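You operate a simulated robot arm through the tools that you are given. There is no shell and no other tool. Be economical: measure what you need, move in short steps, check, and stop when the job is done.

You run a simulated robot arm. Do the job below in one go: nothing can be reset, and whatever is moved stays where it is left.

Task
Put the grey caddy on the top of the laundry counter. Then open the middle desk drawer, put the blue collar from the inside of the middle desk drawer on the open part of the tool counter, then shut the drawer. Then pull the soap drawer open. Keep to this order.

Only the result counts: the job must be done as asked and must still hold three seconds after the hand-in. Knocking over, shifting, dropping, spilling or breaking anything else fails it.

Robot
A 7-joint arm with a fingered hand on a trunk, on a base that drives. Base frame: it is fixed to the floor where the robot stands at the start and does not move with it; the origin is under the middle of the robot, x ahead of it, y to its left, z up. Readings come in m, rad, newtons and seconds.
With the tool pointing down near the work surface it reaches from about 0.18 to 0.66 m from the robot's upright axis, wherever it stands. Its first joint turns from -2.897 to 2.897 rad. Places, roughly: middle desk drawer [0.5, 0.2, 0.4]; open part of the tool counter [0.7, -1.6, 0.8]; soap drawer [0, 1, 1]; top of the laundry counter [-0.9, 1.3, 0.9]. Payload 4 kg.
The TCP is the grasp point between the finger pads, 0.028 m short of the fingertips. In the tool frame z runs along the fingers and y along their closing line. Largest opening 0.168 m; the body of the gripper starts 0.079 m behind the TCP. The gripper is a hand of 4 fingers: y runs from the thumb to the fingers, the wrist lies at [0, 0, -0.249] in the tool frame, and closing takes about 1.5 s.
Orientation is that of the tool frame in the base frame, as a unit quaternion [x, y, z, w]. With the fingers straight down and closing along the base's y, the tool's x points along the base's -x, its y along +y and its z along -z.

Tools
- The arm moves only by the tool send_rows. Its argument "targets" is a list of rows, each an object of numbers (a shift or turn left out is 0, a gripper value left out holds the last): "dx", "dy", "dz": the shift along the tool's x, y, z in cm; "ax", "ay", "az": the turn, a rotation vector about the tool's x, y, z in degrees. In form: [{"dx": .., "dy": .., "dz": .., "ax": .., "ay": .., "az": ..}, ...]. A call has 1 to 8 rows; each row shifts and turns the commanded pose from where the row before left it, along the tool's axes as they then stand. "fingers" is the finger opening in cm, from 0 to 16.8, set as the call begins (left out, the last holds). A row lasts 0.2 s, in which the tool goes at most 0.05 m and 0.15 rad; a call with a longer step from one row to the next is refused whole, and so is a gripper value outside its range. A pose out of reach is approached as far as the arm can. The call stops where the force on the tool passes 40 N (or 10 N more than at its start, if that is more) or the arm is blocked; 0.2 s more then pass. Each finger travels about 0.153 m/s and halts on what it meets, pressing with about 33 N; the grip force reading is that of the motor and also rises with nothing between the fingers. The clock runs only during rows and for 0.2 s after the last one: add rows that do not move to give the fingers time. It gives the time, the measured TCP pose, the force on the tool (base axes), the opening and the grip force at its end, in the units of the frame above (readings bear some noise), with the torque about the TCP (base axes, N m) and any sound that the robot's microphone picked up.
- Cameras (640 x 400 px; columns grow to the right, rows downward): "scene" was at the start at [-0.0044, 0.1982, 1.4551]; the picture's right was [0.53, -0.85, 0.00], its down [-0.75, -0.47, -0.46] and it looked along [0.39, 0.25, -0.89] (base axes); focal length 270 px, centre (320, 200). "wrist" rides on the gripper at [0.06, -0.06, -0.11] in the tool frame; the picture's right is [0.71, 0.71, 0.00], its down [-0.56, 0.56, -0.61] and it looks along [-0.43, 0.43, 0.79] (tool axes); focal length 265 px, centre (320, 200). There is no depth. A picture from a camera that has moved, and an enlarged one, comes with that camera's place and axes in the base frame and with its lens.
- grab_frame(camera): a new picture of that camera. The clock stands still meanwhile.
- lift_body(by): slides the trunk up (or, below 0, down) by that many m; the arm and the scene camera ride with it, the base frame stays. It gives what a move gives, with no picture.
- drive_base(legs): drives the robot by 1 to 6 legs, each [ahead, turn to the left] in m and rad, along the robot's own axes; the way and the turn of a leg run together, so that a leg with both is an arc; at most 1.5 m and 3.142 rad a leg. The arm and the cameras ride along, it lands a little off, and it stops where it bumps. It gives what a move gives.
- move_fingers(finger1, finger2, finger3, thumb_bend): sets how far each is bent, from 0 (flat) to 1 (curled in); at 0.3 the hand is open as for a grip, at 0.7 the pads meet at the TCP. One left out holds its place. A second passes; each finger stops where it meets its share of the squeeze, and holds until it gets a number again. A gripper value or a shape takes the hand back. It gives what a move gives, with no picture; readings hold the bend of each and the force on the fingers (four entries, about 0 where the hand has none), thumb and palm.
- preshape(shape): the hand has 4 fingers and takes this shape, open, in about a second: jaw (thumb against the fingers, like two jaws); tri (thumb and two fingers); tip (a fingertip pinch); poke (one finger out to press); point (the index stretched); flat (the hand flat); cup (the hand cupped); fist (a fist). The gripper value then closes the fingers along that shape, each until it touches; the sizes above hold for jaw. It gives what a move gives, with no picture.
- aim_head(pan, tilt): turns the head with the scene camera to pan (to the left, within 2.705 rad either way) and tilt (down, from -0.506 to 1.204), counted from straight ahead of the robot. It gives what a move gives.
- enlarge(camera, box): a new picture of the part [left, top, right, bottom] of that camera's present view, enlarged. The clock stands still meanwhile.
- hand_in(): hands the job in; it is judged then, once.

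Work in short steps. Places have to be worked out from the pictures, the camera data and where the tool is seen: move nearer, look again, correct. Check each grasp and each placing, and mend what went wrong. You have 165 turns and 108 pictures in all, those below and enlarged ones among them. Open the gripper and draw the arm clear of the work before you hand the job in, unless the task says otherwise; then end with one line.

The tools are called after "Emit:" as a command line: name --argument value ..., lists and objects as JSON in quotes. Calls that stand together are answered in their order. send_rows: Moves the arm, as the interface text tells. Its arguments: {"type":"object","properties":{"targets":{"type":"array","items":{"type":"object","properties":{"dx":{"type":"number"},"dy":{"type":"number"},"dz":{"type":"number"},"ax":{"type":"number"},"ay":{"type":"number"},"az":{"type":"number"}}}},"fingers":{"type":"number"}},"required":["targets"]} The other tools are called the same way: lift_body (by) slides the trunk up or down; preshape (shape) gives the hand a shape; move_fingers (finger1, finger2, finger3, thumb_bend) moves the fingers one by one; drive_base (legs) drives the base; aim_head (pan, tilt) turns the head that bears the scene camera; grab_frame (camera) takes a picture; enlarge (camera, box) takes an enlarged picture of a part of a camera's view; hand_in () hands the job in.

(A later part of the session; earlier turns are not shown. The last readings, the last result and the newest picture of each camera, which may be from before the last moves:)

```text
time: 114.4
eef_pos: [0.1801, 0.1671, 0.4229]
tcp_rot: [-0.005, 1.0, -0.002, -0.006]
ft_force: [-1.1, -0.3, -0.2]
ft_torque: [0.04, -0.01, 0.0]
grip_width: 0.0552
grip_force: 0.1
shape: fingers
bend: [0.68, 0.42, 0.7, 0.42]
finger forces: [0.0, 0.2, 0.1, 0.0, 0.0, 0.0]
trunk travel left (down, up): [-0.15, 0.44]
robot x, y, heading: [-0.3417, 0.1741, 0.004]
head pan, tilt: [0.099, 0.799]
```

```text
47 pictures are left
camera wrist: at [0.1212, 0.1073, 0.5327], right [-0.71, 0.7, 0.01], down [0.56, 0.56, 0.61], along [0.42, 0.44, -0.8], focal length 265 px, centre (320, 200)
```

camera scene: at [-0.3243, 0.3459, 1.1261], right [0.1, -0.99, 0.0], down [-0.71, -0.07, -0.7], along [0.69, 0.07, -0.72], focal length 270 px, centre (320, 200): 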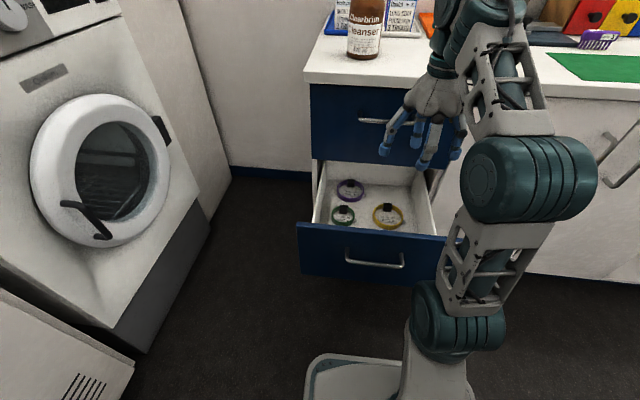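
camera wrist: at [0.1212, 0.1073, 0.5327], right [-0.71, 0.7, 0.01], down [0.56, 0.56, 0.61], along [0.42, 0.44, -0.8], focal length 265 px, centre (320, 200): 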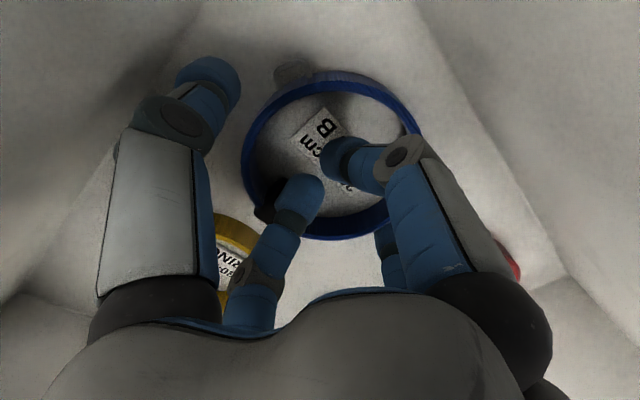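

Fingers 1 and 3 are inside the ring, thumb and finger 2 outside. I descend another centimetre gently.

Emit:
send_rows --targets '[{"dz": 0.5}, {"dz": 0.5}]'

```text
time: 115.0
eef_pos: [0.181, 0.1658, 0.4149]
tcp_rot: [-0.004, 1.0, -0.001, -0.005]
ft_force: [-1.8, 0.8, 6.0]
ft_torque: [0.08, 0.11, -0.03]
grip_width: 0.0552
grip_force: 2.8
shape: fingers
bend: [0.68, 0.42, 0.7, 0.42]
finger forces: [4.6, 0.9, 0.6, 0.1, 0.2, 0.0]
trunk travel left (down, up): [-0.15, 0.44]
robot x, y, heading: [-0.3439, 0.1739, 0.01]
head pan, tilt: [0.099, 0.799]
```

Fingertips just touch the drawer floor (6 N). I close thumb and finger 2 on the ring.

Emit:
move_fingers --finger2 0.75 --thumb_bend 0.75

Emit:
grab_frame --camera "wrist"

```text
time: 116.0
eef_pos: [0.1817, 0.1639, 0.4143]
tcp_rot: [-0.004, 1.0, -0.002, -0.003]
ft_force: [0.8, -10.4, 33.4]
ft_torque: [-2.15, -0.13, 0.03]
grip_width: 0.0347
grip_force: 33.9
shape: fingers
bend: [0.68, 0.41, 0.7, 0.5]
finger forces: [1.8, 15.9, 1.0, 0.0, 49.4, 0.0]
trunk travel left (down, up): [-0.15, 0.44]
robot x, y, heading: [-0.3473, 0.1732, 0.007]
head pan, tilt: [0.099, 0.799]
```

```text
46 pictures are left
camera wrist: at [0.1211, 0.1052, 0.5248], right [-0.71, 0.7, 0.0], down [0.56, 0.56, 0.61], along [0.43, 0.43, -0.79], focal length 265 px, centre (320, 200)
```

wrist: 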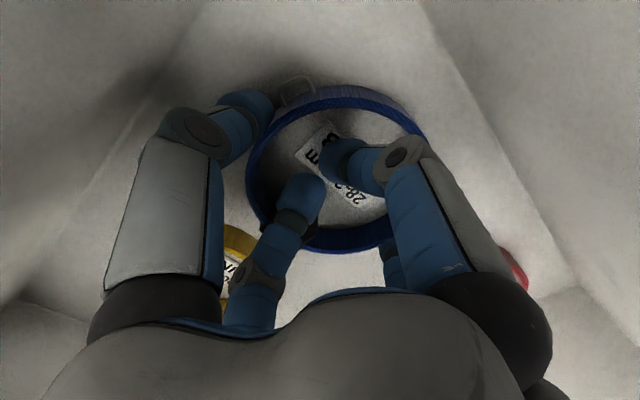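

Both grip the ring (width ≈ring diameter). I lift a bit and check.

Emit:
send_rows --targets '[{"dz": -1}, {"dz": -2}, {"dz": -3}, {}]'

Emit:
grab_frame --camera "wrist"

```text
time: 117.0
eef_pos: [0.181, 0.1675, 0.4734]
tcp_rot: [-0.004, 1.0, -0.002, -0.006]
ft_force: [0.3, -0.5, 0.2]
ft_torque: [-0.01, 0.03, 0.01]
grip_width: 0.0303
grip_force: 20.7
shape: fingers
bend: [0.69, 0.39, 0.7, 0.53]
finger forces: [1.8, 19.4, 0.5, 0.1, 20.1, 0.0]
trunk travel left (down, up): [-0.15, 0.44]
robot x, y, heading: [-0.3464, 0.1737, 0.006]
head pan, tilt: [0.099, 0.799]
```

```text
45 pictures are left
camera wrist: at [0.1226, 0.1074, 0.5833], right [-0.71, 0.7, 0.01], down [0.56, 0.56, 0.61], along [0.42, 0.44, -0.8], focal length 265 px, centre (320, 200)
```

wrist: 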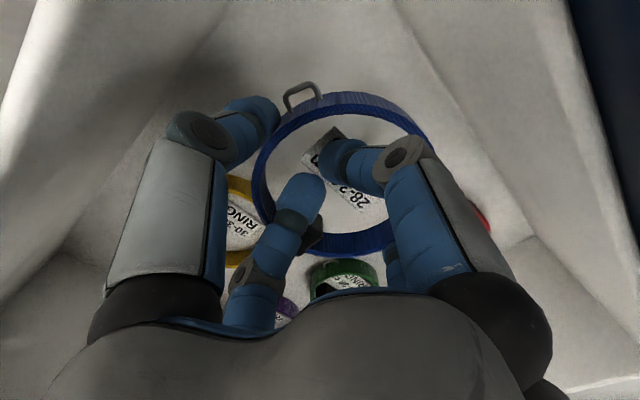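

The ring came up with the hand. I continue lifting well above the drawer.

Emit:
send_rows --targets '[{"dz": -3}, {"dz": -4}, {"dz": -4}, {"dz": -4}, {"dz": -4}, {"dz": -4}, {"dz": -4}]'

Emit:
lift_body --by 0.4

Emit:
grab_frame --camera "wrist"

Emit:
aim_head --pan 0.0 --tilt 1.05

Emit:
grab_frame --camera "scene"

```text
time: 118.6
eef_pos: [0.1847, 0.1681, 0.7459]
tcp_rot: [-0.005, 1.0, -0.002, -0.006]
ft_force: [-0.5, -0.2, -0.9]
ft_torque: [-0.01, 0.01, -0.02]
grip_width: 0.0298
grip_force: 20.2
shape: fingers
bend: [0.69, 0.39, 0.7, 0.53]
finger forces: [0.9, 19.6, 0.3, 0.0, 19.8, 0.0]
trunk travel left (down, up): [-0.15, 0.44]
robot x, y, heading: [-0.3462, 0.174, 0.006]
head pan, tilt: [0.099, 0.799]
```

```text
time: 122.4
eef_pos: [0.1853, 0.1672, 1.1447]
tcp_rot: [-0.004, 1.0, -0.002, -0.006]
ft_force: [1.4, -0.4, -0.8]
ft_torque: [-0.05, 0.0, -0.04]
grip_width: 0.0299
grip_force: 20.8
shape: fingers
bend: [0.69, 0.39, 0.7, 0.53]
finger forces: [0.9, 19.6, 0.3, 0.1, 19.8, 0.0]
trunk travel left (down, up): [-0.55, 0.04]
robot x, y, heading: [-0.3484, 0.1716, 0.006]
head pan, tilt: [0.099, 0.799]
```

```text
44 pictures are left
camera wrist: at [0.1256, 0.1081, 1.2546], right [-0.71, 0.7, 0.01], down [0.56, 0.56, 0.61], along [0.42, 0.44, -0.8], focal length 265 px, centre (320, 200)
```

wrist: 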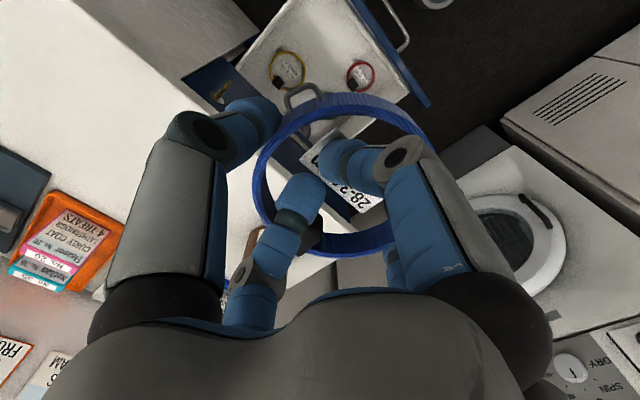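

```text
time: 123.2
eef_pos: [0.1844, 0.1682, 1.1452]
tcp_rot: [-0.005, 1.0, -0.002, -0.007]
ft_force: [-0.3, 0.0, -0.5]
ft_torque: [0.0, 0.03, 0.02]
grip_width: 0.0296
grip_force: 20.5
shape: fingers
bend: [0.69, 0.39, 0.7, 0.53]
finger forces: [0.9, 19.5, 0.4, 0.1, 19.7, 0.0]
trunk travel left (down, up): [-0.55, 0.04]
robot x, y, heading: [-0.3473, 0.1715, 0.003]
head pan, tilt: [0.0, 1.051]
```

```text
43 pictures are left
camera scene: at [-0.3381, 0.3378, 1.5076], right [0.01, -1.0, 0.0], down [-0.87, -0.01, -0.5], along [0.5, 0.0, -0.87], focal length 270 px, centre (320, 200)
```

scene: 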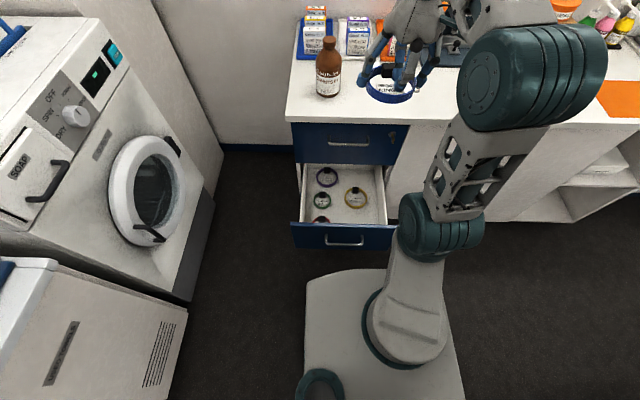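

I hold the blue collar; the others stay in place. I draw the arm in and up, then drive toward the tool counter (blue mat).

Emit:
send_rows --targets '[{"dx": 3, "dz": -3}, {"dx": 3, "dz": -3}, {"dx": 3, "dz": -2}, {"dx": 3}]'

Emit:
drive_base --legs '[[-0.12, 0], [0, -1.33]]'

Emit:
aim_head --pan 0.3 --tilt 0.6

Emit:
grab_frame --camera "scene"

```text
time: 124.2
eef_pos: [0.0613, 0.1655, 1.2249]
tcp_rot: [-0.004, 1.0, -0.001, -0.006]
ft_force: [-0.8, 0.5, -0.1]
ft_torque: [-0.01, 0.04, -0.02]
grip_width: 0.0299
grip_force: 20.5
shape: fingers
bend: [0.69, 0.39, 0.7, 0.53]
finger forces: [0.9, 19.5, 0.2, 0.1, 19.7, 0.0]
trunk travel left (down, up): [-0.55, 0.04]
robot x, y, heading: [-0.3482, 0.172, 0.006]
head pan, tilt: [0.0, 1.051]
```

```text
time: 128.7
eef_pos: [-0.3756, -0.2244, 1.2234]
tcp_rot: [0.608, 0.794, 0.003, -0.005]
ft_force: [-0.2, 0.4, -0.5]
ft_torque: [-0.01, -0.02, -0.01]
grip_width: 0.0296
grip_force: 19.9
shape: fingers
bend: [0.69, 0.39, 0.7, 0.53]
finger forces: [0.9, 19.7, 0.2, 0.1, 19.8, 0.0]
trunk travel left (down, up): [-0.55, 0.04]
robot x, y, heading: [-0.4685, 0.1738, -1.309]
head pan, tilt: [0.0, 1.051]
```

```text
time: 129.6
eef_pos: [-0.3742, -0.2243, 1.2236]
tcp_rot: [0.608, 0.794, 0.002, -0.006]
ft_force: [-0.7, -0.3, -1.2]
ft_torque: [0.02, -0.01, -0.02]
grip_width: 0.0298
grip_force: 20.0
shape: fingers
bend: [0.69, 0.39, 0.7, 0.53]
finger forces: [0.9, 19.7, 0.3, 0.1, 19.7, 0.1]
trunk travel left (down, up): [-0.55, 0.04]
robot x, y, heading: [-0.4678, 0.1707, -1.311]
head pan, tilt: [0.3, 0.6]
```

```text
42 pictures are left
camera scene: at [-0.279, 0.1991, 1.5429], right [-0.85, -0.53, 0.0], down [-0.3, 0.48, -0.82], along [0.44, -0.7, -0.57], focal length 270 px, centre (320, 200)
```

scene: 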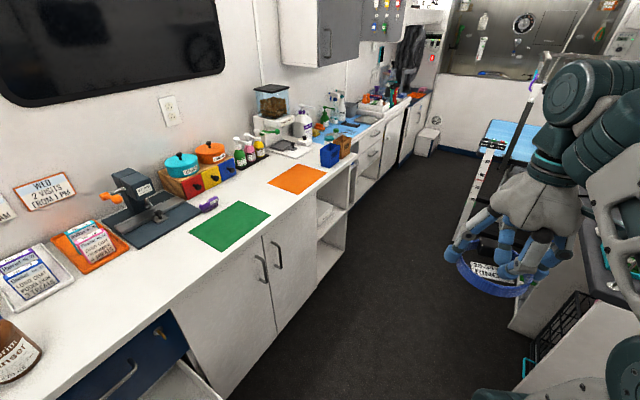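

The aisle is clear with the grooming-table leg near (−0.39, −1.75). I drive 1.3 m along it, then look at the tool counter.

Emit:
drive_base --legs '[[1.3, 0]]'

Emit:
aim_head --pan 0.85 --tilt 0.75

Emit:
grab_frame --camera "scene"

```text
time: 136.0
eef_pos: [-0.0591, -1.4612, 1.2233]
tcp_rot: [0.613, 0.79, 0.002, -0.006]
ft_force: [0.0, -0.7, -0.5]
ft_torque: [0.02, 0.0, -0.03]
grip_width: 0.0299
grip_force: 20.2
shape: fingers
bend: [0.69, 0.39, 0.7, 0.53]
finger forces: [0.9, 19.6, 0.3, 0.0, 19.7, 0.1]
trunk travel left (down, up): [-0.55, 0.04]
robot x, y, heading: [-0.1478, -1.0649, -1.327]
head pan, tilt: [0.3, 0.6]
```

```text
time: 137.0
eef_pos: [-0.0591, -1.4601, 1.2241]
tcp_rot: [0.613, 0.79, 0.002, -0.006]
ft_force: [0.2, 0.4, -0.6]
ft_torque: [-0.03, 0.02, -0.01]
grip_width: 0.0299
grip_force: 20.2
shape: fingers
bend: [0.69, 0.39, 0.7, 0.53]
finger forces: [0.9, 19.5, 0.2, 0.0, 19.8, 0.0]
trunk travel left (down, up): [-0.55, 0.04]
robot x, y, heading: [-0.1482, -1.0634, -1.323]
head pan, tilt: [0.85, 0.75]
```

```text
41 pictures are left
camera scene: at [0.07, -1.0003, 1.5301], right [-0.46, -0.89, 0.0], down [-0.61, 0.31, -0.73], along [0.65, -0.33, -0.68], focal length 270 px, centre (320, 200)
```

scene: 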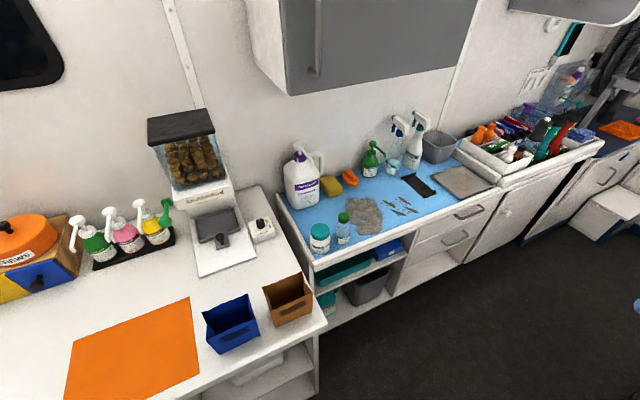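

The blue-topped tool counter's open patch near (0.7, −1.6) projects to pixel (380,187). I enlarge that area.

Emit:
enlarge --camera "scene" --box '[280, 120, 520, 270]'

```text
2.67 times, centred on (400, 195) of scene
camera zoom: at [0.07, -1.0003, 1.5301], right [-0.46, -0.89, 0.0], down [-0.61, 0.31, -0.73], along [0.65, -0.33, -0.68], focal length 720 px, centre (107, 213)
```

zoom: 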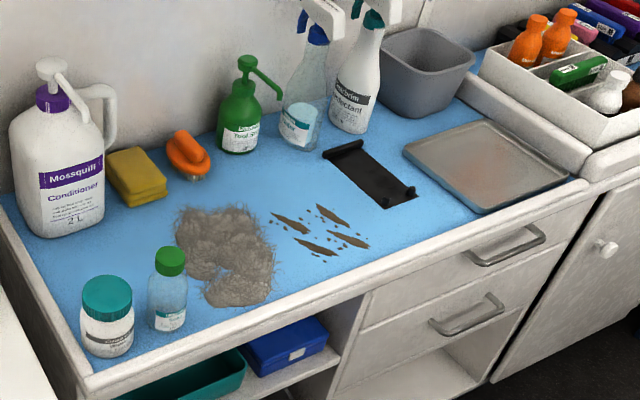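

The open patch between green pump, squeegee and hair is near (0.68, −1.60). I drive to about (0, −1.45) and turn to face the counter.

Emit:
drive_base --legs '[[0, 0.12], [0.413, 0], [0, 1.0]]'

Emit:
aim_head --pan 0.0 --tilt 0.8

Emit:
grab_frame --camera "scene"

```text
time: 142.7
eef_pos: [0.403, -1.5374, 1.2231]
tcp_rot: [0.087, 0.996, -0.001, -0.007]
ft_force: [-0.5, 0.4, -0.3]
ft_torque: [-0.03, -0.01, 0.0]
grip_width: 0.0298
grip_force: 20.2
shape: fingers
bend: [0.69, 0.39, 0.7, 0.53]
finger forces: [0.7, 19.6, 0.2, 0.0, 19.7, 0.0]
trunk travel left (down, up): [-0.55, 0.04]
robot x, y, heading: [0.0038, -1.4585, -0.177]
head pan, tilt: [0.85, 0.75]
```

```text
time: 143.9
eef_pos: [0.4033, -1.5385, 1.2232]
tcp_rot: [0.087, 0.996, -0.002, -0.005]
ft_force: [-0.7, 0.1, -1.0]
ft_torque: [-0.01, 0.0, 0.01]
grip_width: 0.0297
grip_force: 20.8
shape: fingers
bend: [0.69, 0.39, 0.7, 0.53]
finger forces: [0.8, 19.6, 0.1, 0.1, 19.7, 0.0]
trunk travel left (down, up): [-0.55, 0.04]
robot x, y, heading: [0.0034, -1.4554, -0.181]
head pan, tilt: [0.0, 0.799]
```

```text
39 pictures are left
camera scene: at [0.0542, -1.2982, 1.5261], right [-0.18, -0.98, 0.0], down [-0.71, 0.13, -0.7], along [0.69, -0.12, -0.72], focal length 270 px, centre (320, 200)
```

scene: 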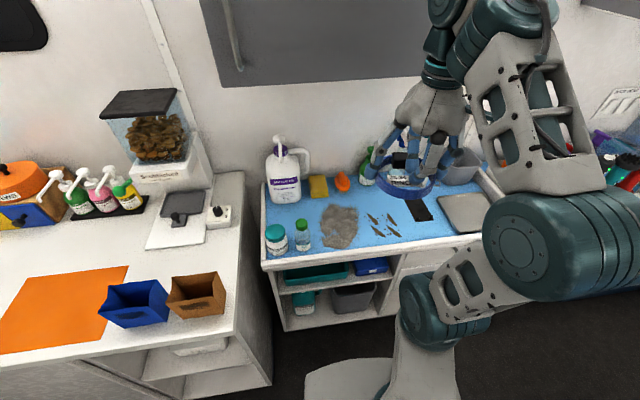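

Counter top triangulates to z≈0.817, clippings at (0.58, −1.60). I drive 0.05 m closer and extend the arm over the open patch at safe height for a wrist view.

Emit:
drive_base --legs '[[0.05, 0]]'

Emit:
send_rows --targets '[{"dx": -4}, {"dx": -4}, {"dx": -4}, {"dx": -4}, {"dx": -4, "dy": -1.5}]'

Emit:
grab_frame --camera "wrist"

Emit:
grab_frame --camera "scene"

```text
time: 144.8
eef_pos: [0.4532, -1.5476, 1.223]
tcp_rot: [0.086, 0.996, -0.001, -0.006]
ft_force: [-0.4, -0.9, -1.5]
ft_torque: [-0.02, 0.02, 0.01]
grip_width: 0.0296
grip_force: 20.3
shape: fingers
bend: [0.69, 0.39, 0.7, 0.53]
finger forces: [0.8, 19.6, 0.2, 0.0, 19.6, 0.0]
trunk travel left (down, up): [-0.55, 0.04]
robot x, y, heading: [0.0535, -1.4637, -0.181]
head pan, tilt: [0.0, 0.799]
```

```text
time: 145.5
eef_pos: [0.5297, -1.5576, 1.2256]
tcp_rot: [0.085, 0.996, -0.002, -0.016]
ft_force: [-9.2, 2.1, -0.7]
ft_torque: [-0.26, -0.67, 0.06]
grip_width: 0.0296
grip_force: 24.6
shape: fingers
bend: [0.69, 0.38, 0.7, 0.53]
finger forces: [1.0, 19.7, 9.0, 0.1, 19.6, 0.0]
trunk travel left (down, up): [-0.55, 0.04]
robot x, y, heading: [0.0521, -1.4653, -0.175]
head pan, tilt: [0.0, 0.799]
stopped in row 3: the force on the tool passed its limit at 78 N (the readings are from after the stop); the commanded pose is now the measured one
```

```text
38 pictures are left
camera wrist: at [0.4637, -1.6055, 1.3362], right [-0.58, 0.82, 0.02], down [0.66, 0.46, 0.59], along [0.48, 0.35, -0.81], focal length 265 px, centre (320, 200)
```

wrist: 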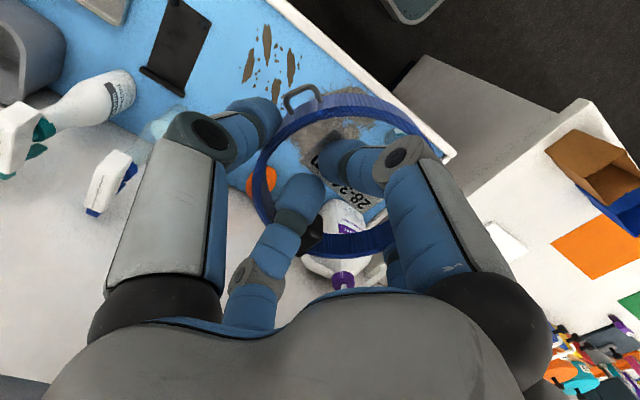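

```text
37 pictures are left
camera scene: at [0.1014, -1.3065, 1.5262], right [-0.18, -0.98, 0.0], down [-0.7, 0.13, -0.7], along [0.69, -0.12, -0.72], focal length 270 px, centre (320, 200)
```

scene: 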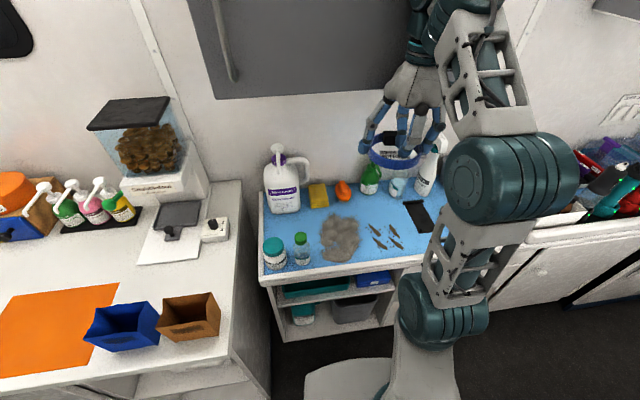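

The hand brushed an overhead wall cabinet (bottom ≈1.3 m, front ≈0.6). I back off 4 cm, yaw the hand 20° to suit the gaps between bottles, and come down before reaching in.

Emit:
send_rows --targets '[{"dx": 4}, {"az": 6.67}, {"az": 6.67}, {"az": 6.67}, {"dz": 4}, {"dz": 4}, {"dz": 4}, {"dz": 4}]'

Emit:
send_rows --targets '[{"dz": 4}, {"dz": 4}, {"dz": 3}]'

Emit:
grab_frame --camera "wrist"

Emit:
grab_frame --camera "scene"

```text
time: 147.3
eef_pos: [0.489, -1.553, 1.0665]
tcp_rot: [0.257, 0.966, -0.005, -0.016]
ft_force: [-0.5, 0.5, -0.3]
ft_torque: [-0.05, 0.03, 0.01]
grip_width: 0.0293
grip_force: 19.4
shape: fingers
bend: [0.68, 0.38, 0.7, 0.53]
finger forces: [0.4, 19.6, 0.1, 0.1, 19.6, 0.0]
trunk travel left (down, up): [-0.55, 0.04]
robot x, y, heading: [0.0514, -1.4654, -0.178]
head pan, tilt: [0.0, 0.799]
```

```text
time: 148.1
eef_pos: [0.4865, -1.5542, 0.9548]
tcp_rot: [0.256, 0.966, -0.004, -0.015]
ft_force: [-0.3, 0.5, 0.0]
ft_torque: [0.0, 0.01, -0.05]
grip_width: 0.0295
grip_force: 19.4
shape: fingers
bend: [0.68, 0.38, 0.7, 0.53]
finger forces: [0.5, 19.7, 0.0, 0.0, 19.6, 0.0]
trunk travel left (down, up): [-0.55, 0.04]
robot x, y, heading: [0.0528, -1.4681, -0.175]
head pan, tilt: [0.0, 0.799]
```

```text
36 pictures are left
camera wrist: at [0.4071, -1.5758, 1.0669], right [-0.26, 0.96, 0.01], down [0.78, 0.21, 0.59], along [0.57, 0.16, -0.81], focal length 265 px, centre (320, 200)
```

wrist: 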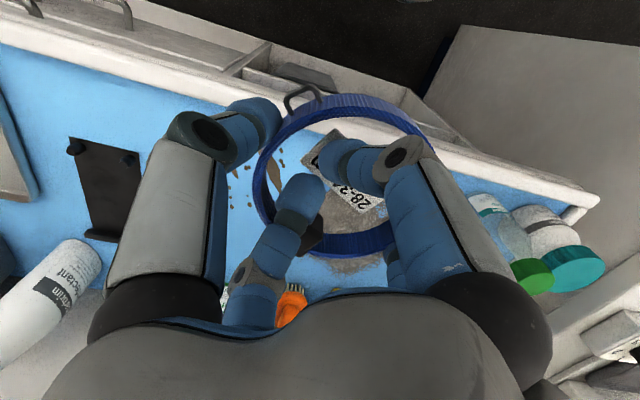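

```text
35 pictures are left
camera scene: at [0.1039, -1.3071, 1.5261], right [-0.18, -0.98, 0.0], down [-0.71, 0.13, -0.7], along [0.69, -0.12, -0.72], focal length 270 px, centre (320, 200)
```

scene: 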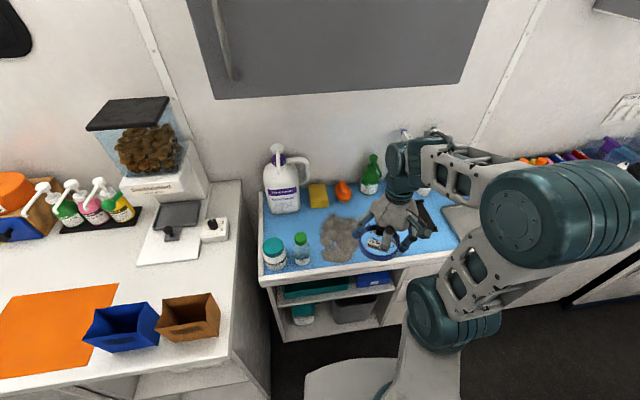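

Hand is low and clear. I reach in toward (0.672, −1.628) at z≈0.95.

Emit:
send_rows --targets '[{"dx": -3.95, "dy": 0.56}, {"dx": -3.95, "dy": 0.56}, {"dx": -3.95, "dy": 0.56}, {"dx": -3.95, "dy": 0.56}, {"dx": -3.95, "dy": 0.56}]'

Emit:
grab_frame --camera "wrist"

Emit:
grab_frame --camera "scene"

```text
time: 149.3
eef_pos: [0.6681, -1.6278, 0.9517]
tcp_rot: [0.256, 0.966, -0.004, -0.016]
ft_force: [-0.8, -0.2, 1.0]
ft_torque: [-0.02, 0.0, 0.01]
grip_width: 0.0291
grip_force: 19.8
shape: fingers
bend: [0.68, 0.38, 0.7, 0.53]
finger forces: [0.3, 19.7, 0.1, 0.1, 19.5, 0.0]
trunk travel left (down, up): [-0.55, 0.04]
robot x, y, heading: [0.0502, -1.4687, -0.177]
head pan, tilt: [0.0, 0.799]
```

```text
34 pictures are left
camera wrist: at [0.5906, -1.6489, 1.0624], right [-0.26, 0.97, 0.01], down [0.78, 0.21, 0.59], along [0.57, 0.16, -0.81], focal length 265 px, centre (320, 200)
```

wrist: 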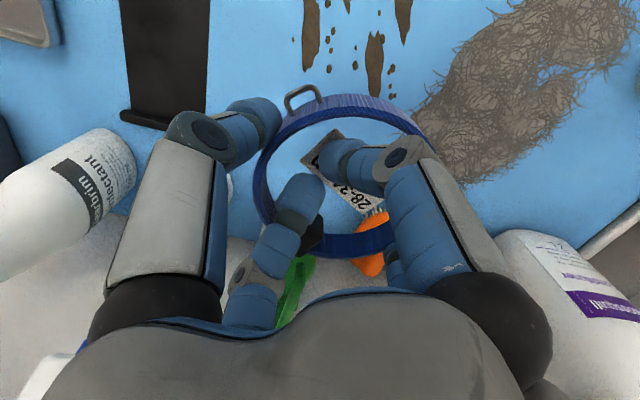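

```text
33 pictures are left
camera scene: at [0.1043, -1.3072, 1.5261], right [-0.18, -0.98, 0.0], down [-0.71, 0.13, -0.7], along [0.69, -0.12, -0.72], focal length 270 px, centre (320, 200)
```

scene: 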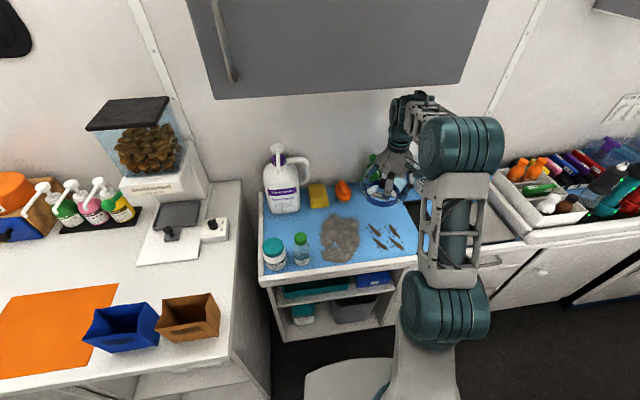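

The patch beneath is clear; I shift about 1 cm toward +x/−y, then lower toward the counter.

Emit:
send_rows --targets '[{"dx": -1.5, "dy": -0.3}, {"dz": 3}, {"dz": 3}, {"dz": 2}]'

Emit:
grab_frame --camera "wrist"

Emit:
enlarge --camera "scene" --box '[310, 130, 470, 250]'

```text
time: 150.3
eef_pos: [0.6785, -1.6351, 0.8688]
tcp_rot: [0.257, 0.966, -0.005, -0.015]
ft_force: [-0.3, -0.2, -0.5]
ft_torque: [0.01, 0.01, 0.0]
grip_width: 0.0294
grip_force: 19.9
shape: fingers
bend: [0.68, 0.38, 0.7, 0.53]
finger forces: [0.3, 19.7, 0.1, 0.0, 19.5, 0.1]
trunk travel left (down, up): [-0.55, 0.04]
robot x, y, heading: [0.0532, -1.4657, -0.176]
head pan, tilt: [0.0, 0.799]
```

```text
32 pictures are left
camera wrist: at [0.5994, -1.657, 0.981], right [-0.26, 0.97, 0.01], down [0.78, 0.21, 0.59], along [0.57, 0.16, -0.81], focal length 265 px, centre (320, 200)
```

wrist: 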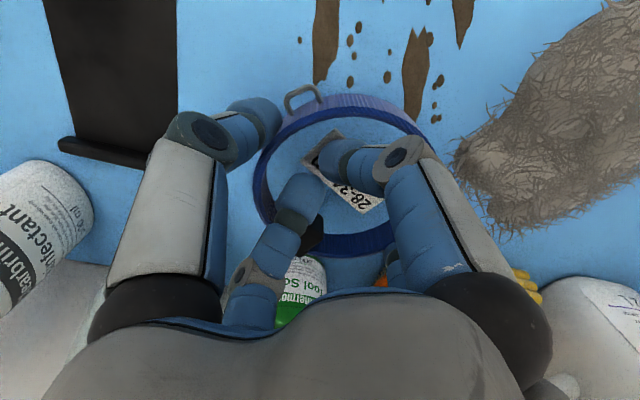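

```text
3.33 times, centred on (390, 190) of scene
camera zoom: at [0.104, -1.3072, 1.5261], right [-0.18, -0.98, 0.0], down [-0.71, 0.13, -0.7], along [0.69, -0.12, -0.72], focal length 900 px, centre (87, 233)
```

zoom: 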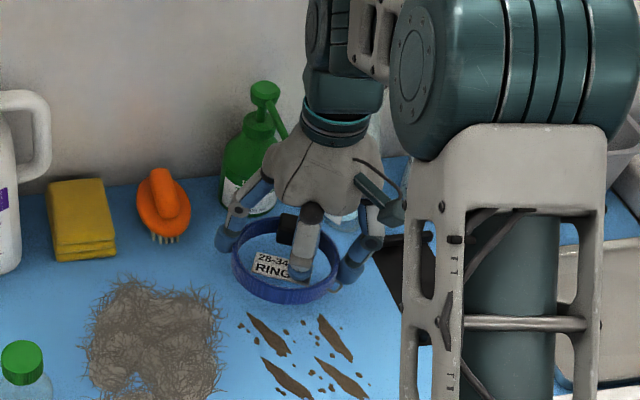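

Nicely centred in the open patch. I lower in small steps until contact.

Emit:
send_rows --targets '[{"dz": 1}, {"dz": 0.5}, {"dz": 0.4}, {"dz": 0.4}]'

```text
time: 151.3
eef_pos: [0.678, -1.6358, 0.8469]
tcp_rot: [0.257, 0.966, -0.003, -0.015]
ft_force: [-0.4, -1.4, 1.6]
ft_torque: [0.14, -0.18, -0.11]
grip_width: 0.0293
grip_force: 20.6
shape: fingers
bend: [0.68, 0.38, 0.7, 0.53]
finger forces: [0.2, 19.7, 0.1, 0.0, 19.5, 1.8]
trunk travel left (down, up): [-0.55, 0.04]
robot x, y, heading: [0.0551, -1.4664, -0.181]
head pan, tilt: [0.0, 0.799]
```

A slight force on the palm shows — I check whether something else is being touched.

Emit:
enlarge --camera "scene" --box '[350, 140, 430, 230]'

Emit:
grab_frame --camera "wrist"

```text
4.44 times, centred on (390, 185) of scene
camera zoom: at [0.1035, -1.3073, 1.5262], right [-0.18, -0.98, 0.0], down [-0.71, 0.13, -0.7], along [0.69, -0.12, -0.72], focal length 1200 px, centre (9, 267)
```

zoom: 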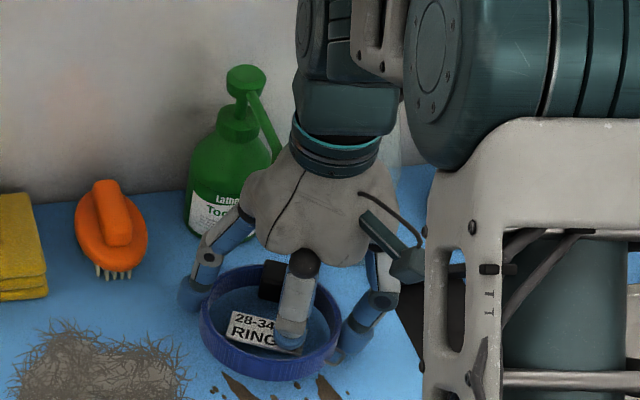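

```text
29 pictures are left
camera wrist: at [0.5989, -1.6582, 0.9582], right [-0.26, 0.97, 0.01], down [0.78, 0.21, 0.59], along [0.57, 0.16, -0.81], focal length 265 px, centre (320, 200)
```

wrist: 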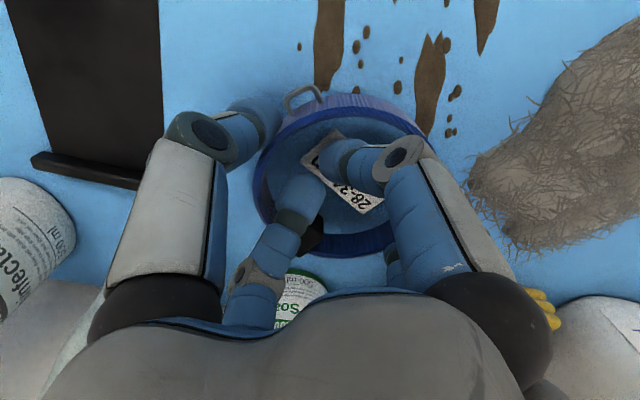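

The palm seems to brush the green pump's nozzle; the bottle still stands upright. I rise, shift ~2 cm away (−y), and lower again.

Emit:
send_rows --targets '[{"dz": -1.5}, {"dz": -1}, {"dy": -1.1, "dx": 0}, {"dy": -1.1, "dx": 0.2}, {}]'

Emit:
enlarge --camera "scene" --box '[340, 130, 460, 230]'

```text
time: 152.5
eef_pos: [0.6669, -1.6535, 0.871]
tcp_rot: [0.258, 0.966, -0.005, -0.016]
ft_force: [-1.4, 0.0, -0.4]
ft_torque: [-0.05, -0.01, 0.02]
grip_width: 0.0295
grip_force: 20.0
shape: fingers
bend: [0.68, 0.38, 0.7, 0.53]
finger forces: [0.2, 19.7, 0.1, 0.1, 19.5, 0.0]
trunk travel left (down, up): [-0.55, 0.04]
robot x, y, heading: [0.0523, -1.4635, -0.181]
head pan, tilt: [0.0, 0.799]
```

```text
4.00 times, centred on (400, 180) of scene
camera zoom: at [0.1038, -1.3071, 1.5261], right [-0.18, -0.98, 0.0], down [-0.71, 0.13, -0.7], along [0.69, -0.12, -0.72], focal length 1080 px, centre (0, 280)
```

zoom: 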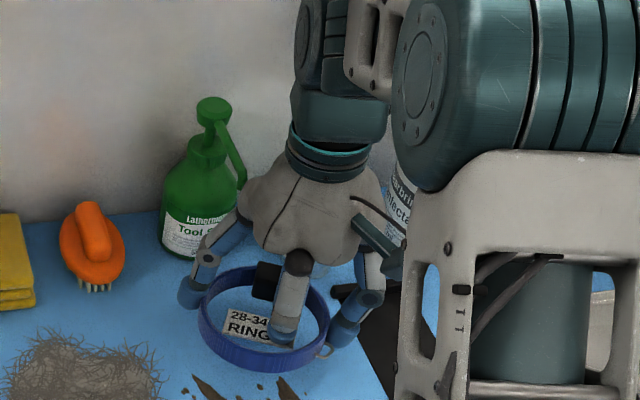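

The nozzle is now free. The thumb is close to the squeegee, so I shift back 0.6 cm and lower.

Emit:
send_rows --targets '[{"dy": 0.6}, {"dz": 1.2}, {"dz": 0.8}, {"dz": 0.4}]'

Emit:
send_rows --targets '[{"dz": 0.3}, {"dz": 0.3}]'

Emit:
enlarge --camera "scene" --box '[340, 130, 460, 230]'

```text
time: 153.5
eef_pos: [0.6688, -1.6485, 0.8455]
tcp_rot: [0.257, 0.966, -0.005, -0.016]
ft_force: [-0.6, 0.2, -0.8]
ft_torque: [-0.02, 0.05, 0.0]
grip_width: 0.0294
grip_force: 19.9
shape: fingers
bend: [0.68, 0.38, 0.7, 0.53]
finger forces: [0.4, 19.6, 0.1, 0.0, 19.5, 0.0]
trunk travel left (down, up): [-0.55, 0.04]
robot x, y, heading: [0.0501, -1.4661, -0.182]
head pan, tilt: [0.0, 0.799]
```

```text
time: 154.1
eef_pos: [0.668, -1.6485, 0.8407]
tcp_rot: [0.257, 0.966, -0.005, -0.015]
ft_force: [-0.5, -1.1, -1.1]
ft_torque: [0.0, 0.01, 0.0]
grip_width: 0.0294
grip_force: 20.2
shape: fingers
bend: [0.68, 0.38, 0.7, 0.53]
finger forces: [0.3, 19.6, 0.2, 0.0, 19.6, 0.0]
trunk travel left (down, up): [-0.55, 0.04]
robot x, y, heading: [0.0508, -1.4687, -0.178]
head pan, tilt: [0.0, 0.799]
```

```text
4.00 times, centred on (400, 180) of scene
camera zoom: at [0.1038, -1.3071, 1.5261], right [-0.18, -0.98, 0.0], down [-0.71, 0.13, -0.7], along [0.69, -0.12, -0.72], focal length 1080 px, centre (0, 280)
```

zoom: 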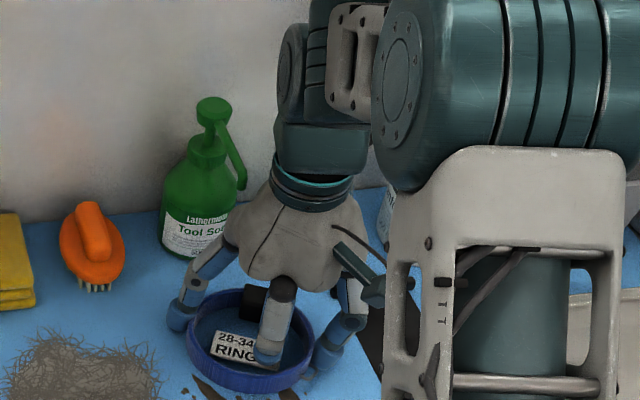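

No contact yet; I continue lowering in tiny steps.

Emit:
send_rows --targets '[{"dz": 0.3}, {"dz": 0.3}, {"dz": 0.3}]'

```text
time: 155.0
eef_pos: [0.6671, -1.6489, 0.8384]
tcp_rot: [0.258, 0.966, -0.006, -0.011]
ft_force: [-7.5, 3.1, 23.1]
ft_torque: [-0.89, 0.73, -0.42]
grip_width: 0.0281
grip_force: 34.0
shape: fingers
bend: [0.69, 0.38, 0.7, 0.53]
finger forces: [2.2, 20.4, 0.9, 0.1, 43.6, 0.0]
trunk travel left (down, up): [-0.55, 0.04]
robot x, y, heading: [0.0521, -1.4655, -0.176]
head pan, tilt: [0.0, 0.799]
stopped in row 3: the force on the tool passed its limit at 42 N (the readings are from after the stop); the commanded pose is now the measured one
```

The thumb/ring now contacts the counter. I ease up 2 mm and open thumb and finger 2 modestly.

Emit:
send_rows --targets '[{"dz": -0.2}, {}]'

Emit:
move_fingers --finger2 0.34 --thumb_bend 0.46

Emit:
enlarge --camera "scene" --box '[340, 130, 460, 230]'

Emit:
grab_frame --camera "wrist"

```text
time: 155.6
eef_pos: [0.6673, -1.6499, 0.8385]
tcp_rot: [0.259, 0.966, -0.005, -0.012]
ft_force: [-9.4, 3.5, 19.6]
ft_torque: [-0.68, 0.69, -0.42]
grip_width: 0.0281
grip_force: 32.0
shape: fingers
bend: [0.69, 0.38, 0.7, 0.53]
finger forces: [2.3, 20.5, 1.0, 0.0, 39.8, 0.1]
trunk travel left (down, up): [-0.55, 0.04]
robot x, y, heading: [0.0536, -1.4642, -0.176]
head pan, tilt: [0.0, 0.799]
```

```text
time: 156.6
eef_pos: [0.6695, -1.6498, 0.8397]
tcp_rot: [0.258, 0.966, -0.005, -0.011]
ft_force: [6.0, 9.5, 24.0]
ft_torque: [-0.77, 0.27, 0.09]
grip_width: 0.0321
grip_force: 11.8
shape: fingers
bend: [0.68, 0.34, 0.7, 0.51]
finger forces: [0.0, 0.0, 0.1, 0.0, 23.7, 0.1]
trunk travel left (down, up): [-0.55, 0.04]
robot x, y, heading: [0.0561, -1.469, -0.175]
head pan, tilt: [0.0, 0.799]
```

```text
4.00 times, centred on (400, 180) of scene
camera zoom: at [0.1021, -1.3051, 1.5261], right [-0.18, -0.98, 0.0], down [-0.7, 0.13, -0.7], along [0.69, -0.12, -0.72], focal length 1080 px, centre (0, 280)
```

zoom: 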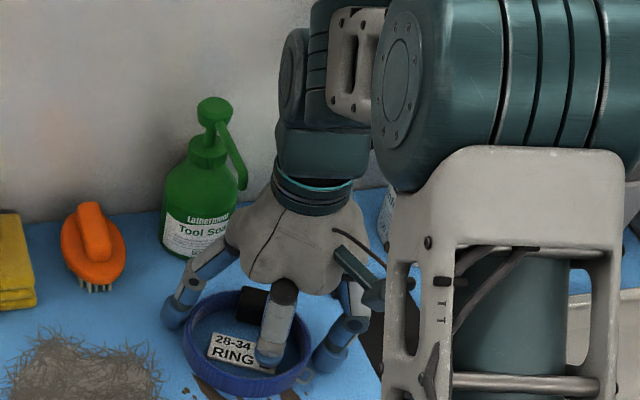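

```text
25 pictures are left
camera wrist: at [0.5888, -1.6697, 0.9495], right [-0.26, 0.97, 0.0], down [0.78, 0.21, 0.6], along [0.58, 0.16, -0.8], focal length 265 px, centre (320, 200)
```

wrist: 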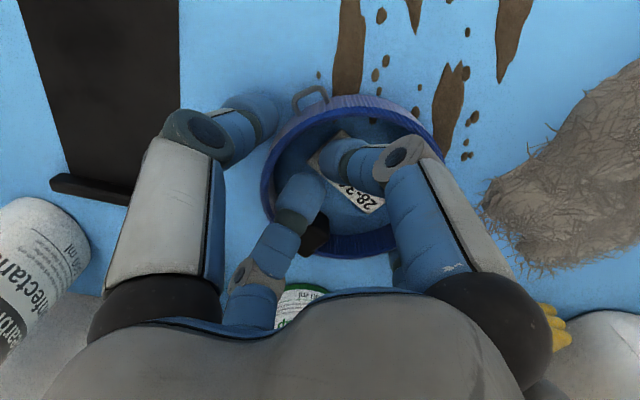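

Finger 2 is off the ring; the thumb is pressing on the counter. I raise 4 mm and open the thumb, then check.

Emit:
send_rows --targets '[{"dz": -0.3}, {"dz": -0.3}]'

Emit:
move_fingers --thumb_bend 0.42 --finger2 0.36

Emit:
send_rows --targets '[{"dz": -0.5}, {"dz": -1}]'

Emit:
grab_frame --camera "wrist"

```text
time: 157.2
eef_pos: [0.6667, -1.6496, 0.843]
tcp_rot: [0.259, 0.966, -0.006, -0.014]
ft_force: [0.7, -0.3, -0.3]
ft_torque: [-0.01, 0.0, 0.01]
grip_width: 0.0462
grip_force: 0.1
shape: fingers
bend: [0.68, 0.34, 0.7, 0.46]
finger forces: [0.0, 0.0, 0.1, 0.0, 0.0, 0.0]
trunk travel left (down, up): [-0.55, 0.04]
robot x, y, heading: [0.0548, -1.4648, -0.181]
head pan, tilt: [0.0, 0.799]
```

```text
time: 158.2
eef_pos: [0.6706, -1.6493, 0.8431]
tcp_rot: [0.258, 0.966, -0.005, -0.012]
ft_force: [0.7, -0.3, -0.8]
ft_torque: [0.02, 0.0, -0.04]
grip_width: 0.0544
grip_force: 0.0
shape: fingers
bend: [0.68, 0.36, 0.7, 0.42]
finger forces: [0.0, 0.0, 0.0, 0.0, 0.1, 0.0]
trunk travel left (down, up): [-0.55, 0.04]
robot x, y, heading: [0.0541, -1.4647, -0.184]
head pan, tilt: [0.0, 0.799]
```

```text
time: 158.8
eef_pos: [0.6699, -1.6488, 0.8571]
tcp_rot: [0.258, 0.966, -0.005, -0.013]
ft_force: [0.1, -0.6, -0.6]
ft_torque: [-0.02, 0.02, 0.03]
grip_width: 0.0546
grip_force: 0.1
shape: fingers
bend: [0.68, 0.36, 0.7, 0.42]
finger forces: [0.1, 0.0, 0.0, 0.1, 0.0, 0.0]
trunk travel left (down, up): [-0.55, 0.04]
robot x, y, heading: [0.0521, -1.4627, -0.179]
head pan, tilt: [0.0, 0.799]
```

```text
24 pictures are left
camera wrist: at [0.5895, -1.6698, 0.9692], right [-0.26, 0.97, 0.0], down [0.78, 0.21, 0.59], along [0.57, 0.16, -0.81], focal length 265 px, centre (320, 200)
```

wrist: 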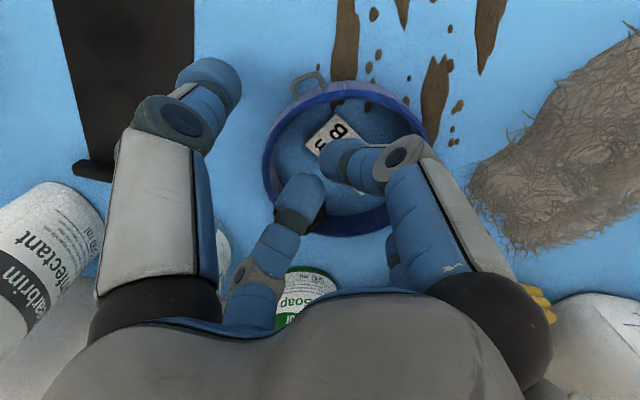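

The ring is released and stays. I rise 7 cm and withdraw straight back.

Emit:
send_rows --targets '[{"dz": -2}, {"dz": -3}, {"dz": -2}, {"dx": 3.77, "dy": -1.33}, {"dx": 3.77, "dy": -1.33}, {"dx": 3.77, "dy": -1.33}, {"dx": 3.77, "dy": -1.33}, {"dx": 3.77, "dy": -1.33}]'

Emit:
send_rows --targets '[{"dx": 3.77, "dy": -1.33}, {"dx": 1.5, "dy": -0.5, "dz": -3}, {"dz": -4}, {"dz": -4}, {"dz": -4}, {"dz": -4}]'

Emit:
grab_frame --camera "scene"

```text
time: 160.6
eef_pos: [0.4764, -1.6127, 0.9301]
tcp_rot: [0.258, 0.966, -0.005, -0.012]
ft_force: [-0.6, 0.5, -0.4]
ft_torque: [-0.02, 0.0, 0.01]
grip_width: 0.0545
grip_force: 0.1
shape: fingers
bend: [0.68, 0.36, 0.7, 0.42]
finger forces: [0.0, 0.0, 0.0, 0.0, 0.0, 0.0]
trunk travel left (down, up): [-0.55, 0.04]
robot x, y, heading: [0.053, -1.4637, -0.177]
head pan, tilt: [0.0, 0.799]
```

```text
time: 162.0
eef_pos: [0.4228, -1.6066, 1.1267]
tcp_rot: [0.267, 0.964, -0.004, -0.011]
ft_force: [-2.7, 5.8, -0.5]
ft_torque: [-0.53, -0.22, 0.01]
grip_width: 0.0551
grip_force: 0.1
shape: fingers
bend: [0.68, 0.36, 0.7, 0.42]
finger forces: [0.1, 0.0, 0.0, 0.1, 0.0, 0.0]
trunk travel left (down, up): [-0.55, 0.04]
robot x, y, heading: [0.0522, -1.4656, -0.179]
head pan, tilt: [0.0, 0.799]
```

```text
23 pictures are left
camera scene: at [0.099, -1.3087, 1.5264], right [-0.18, -0.98, 0.0], down [-0.7, 0.13, -0.7], along [0.69, -0.12, -0.71], focal length 270 px, centre (320, 200)
```

scene: 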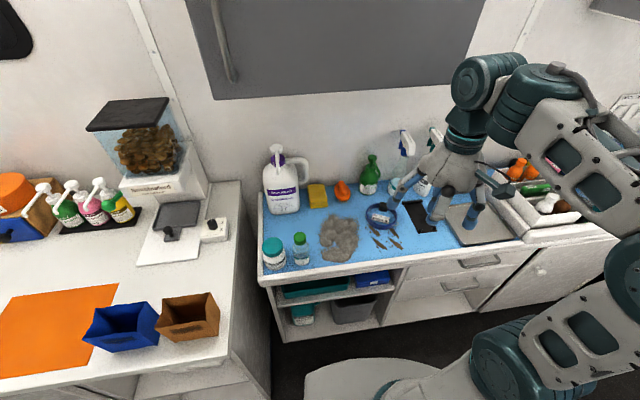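

The ring sits in place. A 6 N side force suggests the wrist is brushing the wall cabinet, so I withdraw straight back further.

Emit:
send_rows --targets '[{"dx": 3, "dy": -1}, {"dx": 3, "dy": -1}]'

Emit:
enlarge --camera "scene" --box '[330, 60, 640, 280]'

```text
time: 162.6
eef_pos: [0.3633, -1.5905, 1.1262]
tcp_rot: [0.257, 0.966, -0.005, -0.014]
ft_force: [0.3, -0.7, 0.3]
ft_torque: [0.02, 0.01, 0.04]
grip_width: 0.0549
grip_force: 0.1
shape: fingers
bend: [0.68, 0.36, 0.7, 0.42]
finger forces: [0.0, 0.0, 0.0, 0.0, 0.0, 0.1]
trunk travel left (down, up): [-0.55, 0.04]
robot x, y, heading: [0.0526, -1.4649, -0.175]
head pan, tilt: [0.0, 0.799]
```

```text
1.82 times, centred on (485, 170) of scene
camera zoom: at [0.1037, -1.3078, 1.5262], right [-0.18, -0.98, 0.0], down [-0.71, 0.13, -0.7], along [0.69, -0.12, -0.72], focal length 491 px, centre (20, 254)
```

zoom: 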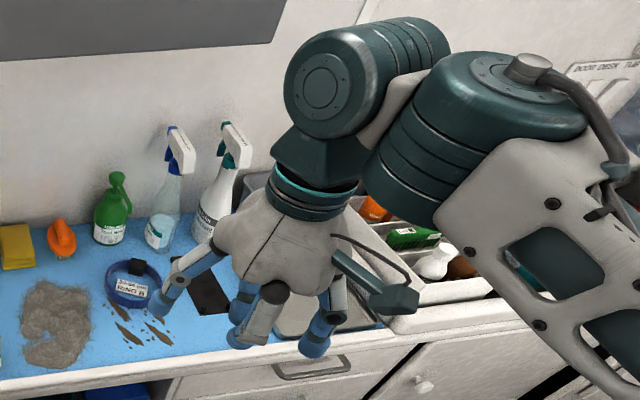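

Forces are gone and the counter is undisturbed. Now I drive back in stages to the desk to shut the drawer.

Emit:
drive_base --legs '[[-0.1, 0], [0, 1.926], [1.165, 0], [0, -2.555]]'

Emit:
send_rows --targets '[{"az": 7.8}, {"az": 7.8}, {"az": 7.8}, {"az": 7.8}, {"az": 7.8}, {"az": 7.8}, {"az": 7.8}, {"az": 7.8}]'

```text
time: 179.8
eef_pos: [-0.0396, -0.5933, 1.1253]
tcp_rot: [0.576, 0.817, -0.001, -0.012]
ft_force: [0.5, -0.2, 0.9]
ft_torque: [0.0, -0.01, -0.02]
grip_width: 0.055
grip_force: 0.0
shape: fingers
bend: [0.68, 0.36, 0.7, 0.42]
finger forces: [0.0, 0.1, 0.2, 0.0, 0.1, 0.0]
trunk travel left (down, up): [-0.55, 0.04]
robot x, y, heading: [-0.1939, -0.2977, -0.886]
head pan, tilt: [0.0, 0.799]
```

```text
time: 181.6
eef_pos: [-0.0389, -0.5942, 1.1266]
tcp_rot: [0.917, 0.399, -0.008, -0.011]
ft_force: [-0.4, -0.7, 0.5]
ft_torque: [0.04, 0.0, 0.01]
grip_width: 0.0549
grip_force: 0.0
shape: fingers
bend: [0.68, 0.36, 0.7, 0.42]
finger forces: [0.0, 0.0, 0.0, 0.0, 0.1, 0.0]
trunk travel left (down, up): [-0.55, 0.04]
robot x, y, heading: [-0.1947, -0.2959, -0.883]
head pan, tilt: [0.0, 0.799]
```

I continue reversing to about (−0.7, 0.17), then face the drawer and finish the hand yaw.

Emit:
drive_base --legs '[[0, 0.139], [-0.689, 0], [0, 0.745]]'

Emit:
send_rows --targets '[{"az": 7.6}, {}]'

Emit:
grab_frame --camera "scene"

```text
time: 188.0
eef_pos: [-0.3767, 0.102, 1.1265]
tcp_rot: [0.665, 0.747, -0.012, -0.007]
ft_force: [-0.1, 0.1, -0.5]
ft_torque: [0.0, 0.03, 0.02]
grip_width: 0.0548
grip_force: 0.1
shape: fingers
bend: [0.68, 0.36, 0.7, 0.42]
finger forces: [0.0, 0.0, 0.0, 0.1, 0.1, 0.0]
trunk travel left (down, up): [-0.55, 0.04]
robot x, y, heading: [-0.7057, 0.1771, -0.018]
head pan, tilt: [0.0, 0.799]
```

```text
time: 188.6
eef_pos: [-0.3766, 0.1023, 1.1256]
tcp_rot: [0.713, 0.701, -0.013, -0.007]
ft_force: [0.6, -0.5, -0.4]
ft_torque: [0.01, 0.02, -0.01]
grip_width: 0.0547
grip_force: 0.0
shape: fingers
bend: [0.68, 0.36, 0.7, 0.42]
finger forces: [0.0, 0.0, 0.1, 0.0, 0.0, 0.0]
trunk travel left (down, up): [-0.55, 0.04]
robot x, y, heading: [-0.7024, 0.1777, -0.019]
head pan, tilt: [0.0, 0.799]
```

```text
21 pictures are left
camera scene: at [-0.6783, 0.3395, 1.5261], right [-0.02, -1.0, 0.0], down [-0.72, 0.01, -0.7], along [0.7, -0.01, -0.72], focal length 270 px, centre (320, 200)
```

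scene: 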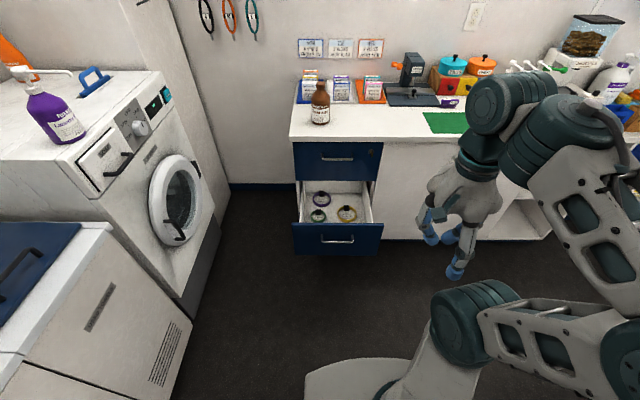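

Drawer is open ahead. I extend the arm in front of it and rotate the tool horizontal.

Emit:
send_rows --targets '[{"dy": 2.9, "dx": 1.7}, {"dy": 2.9, "dx": 1.7}, {"dy": 2.9, "dx": 1.7}, {"dy": 2.9, "dx": 1.7}, {"dy": 2.9, "dx": 1.7}, {"dy": 2.9, "dx": 1.7}, {"dy": 2.9, "dx": 1.7}, {"dy": 2.9, "dx": 1.2}]'

Emit:
send_rows --targets '[{"ax": -8.18}, {"ax": -8.18}, {"ax": -8.18}, {"ax": -8.18}, {"ax": -8.18}, {"ax": -8.18}, {"ax": -8.18}, {"ax": -8.18}]'

Emit:
send_rows --targets '[{"ax": -8.18}, {"ax": -8.18}, {"ax": -8.18}]'

Emit:
lift_body --by -0.4

Emit:
lift_body --by -0.15

```text
time: 190.4
eef_pos: [-0.1404, 0.2309, 1.1178]
tcp_rot: [0.713, 0.702, -0.012, -0.006]
ft_force: [-0.5, 0.8, -0.6]
ft_torque: [-0.04, 0.03, 0.03]
grip_width: 0.0551
grip_force: 0.1
shape: fingers
bend: [0.68, 0.36, 0.7, 0.42]
finger forces: [0.0, 0.1, 0.1, 0.0, 0.1, 0.0]
trunk travel left (down, up): [-0.55, 0.04]
robot x, y, heading: [-0.7013, 0.1783, -0.021]
head pan, tilt: [0.0, 0.799]
```

```text
time: 192.2
eef_pos: [-0.135, 0.2349, 1.1212]
tcp_rot: [0.682, 0.675, 0.193, 0.207]
ft_force: [-0.6, 0.5, -0.2]
ft_torque: [0.02, 0.0, 0.01]
grip_width: 0.0549
grip_force: 0.1
shape: fingers
bend: [0.68, 0.36, 0.7, 0.42]
finger forces: [0.0, 0.1, 0.0, 0.0, 0.1, 0.1]
out of reach, approached as far as the arm can: row 1, 6, 7, 8
trunk travel left (down, up): [-0.55, 0.04]
robot x, y, heading: [-0.7018, 0.177, -0.019]
head pan, tilt: [0.0, 0.799]
```

```text
time: 193.0
eef_pos: [-0.1354, 0.2341, 1.1218]
tcp_rot: [0.682, 0.674, 0.193, 0.207]
ft_force: [-0.8, -0.1, 0.3]
ft_torque: [0.0, 0.02, 0.0]
grip_width: 0.0549
grip_force: 0.0
shape: fingers
bend: [0.68, 0.36, 0.7, 0.42]
finger forces: [0.1, 0.1, 0.0, 0.0, 0.0, 0.0]
out of reach, approached as far as the arm can: row 1, 2, 3
trunk travel left (down, up): [-0.55, 0.04]
robot x, y, heading: [-0.704, 0.1754, -0.02]
head pan, tilt: [0.0, 0.799]
```

```text
time: 196.8
eef_pos: [-0.1347, 0.2342, 0.7215]
tcp_rot: [0.682, 0.674, 0.193, 0.207]
ft_force: [0.0, 0.2, -0.2]
ft_torque: [-0.01, -0.06, -0.02]
grip_width: 0.0552
grip_force: 0.0
shape: fingers
bend: [0.68, 0.36, 0.7, 0.42]
finger forces: [0.0, 0.1, 0.0, 0.0, 0.0, 0.0]
trunk travel left (down, up): [-0.15, 0.44]
robot x, y, heading: [-0.7031, 0.1744, -0.023]
head pan, tilt: [0.0, 0.799]
```

```text
time: 198.6
eef_pos: [-0.1364, 0.2353, 0.5702]
tcp_rot: [0.682, 0.675, 0.193, 0.207]
ft_force: [1.0, 0.7, 0.6]
ft_torque: [0.04, 0.01, 0.01]
grip_width: 0.0548
grip_force: 0.1
shape: fingers
bend: [0.68, 0.36, 0.7, 0.42]
finger forces: [0.0, 0.0, 0.0, 0.0, 0.0, 0.0]
trunk travel left (down, up): [0.0, 0.59]
robot x, y, heading: [-0.7022, 0.1757, -0.015]
head pan, tilt: [0.0, 0.799]
```

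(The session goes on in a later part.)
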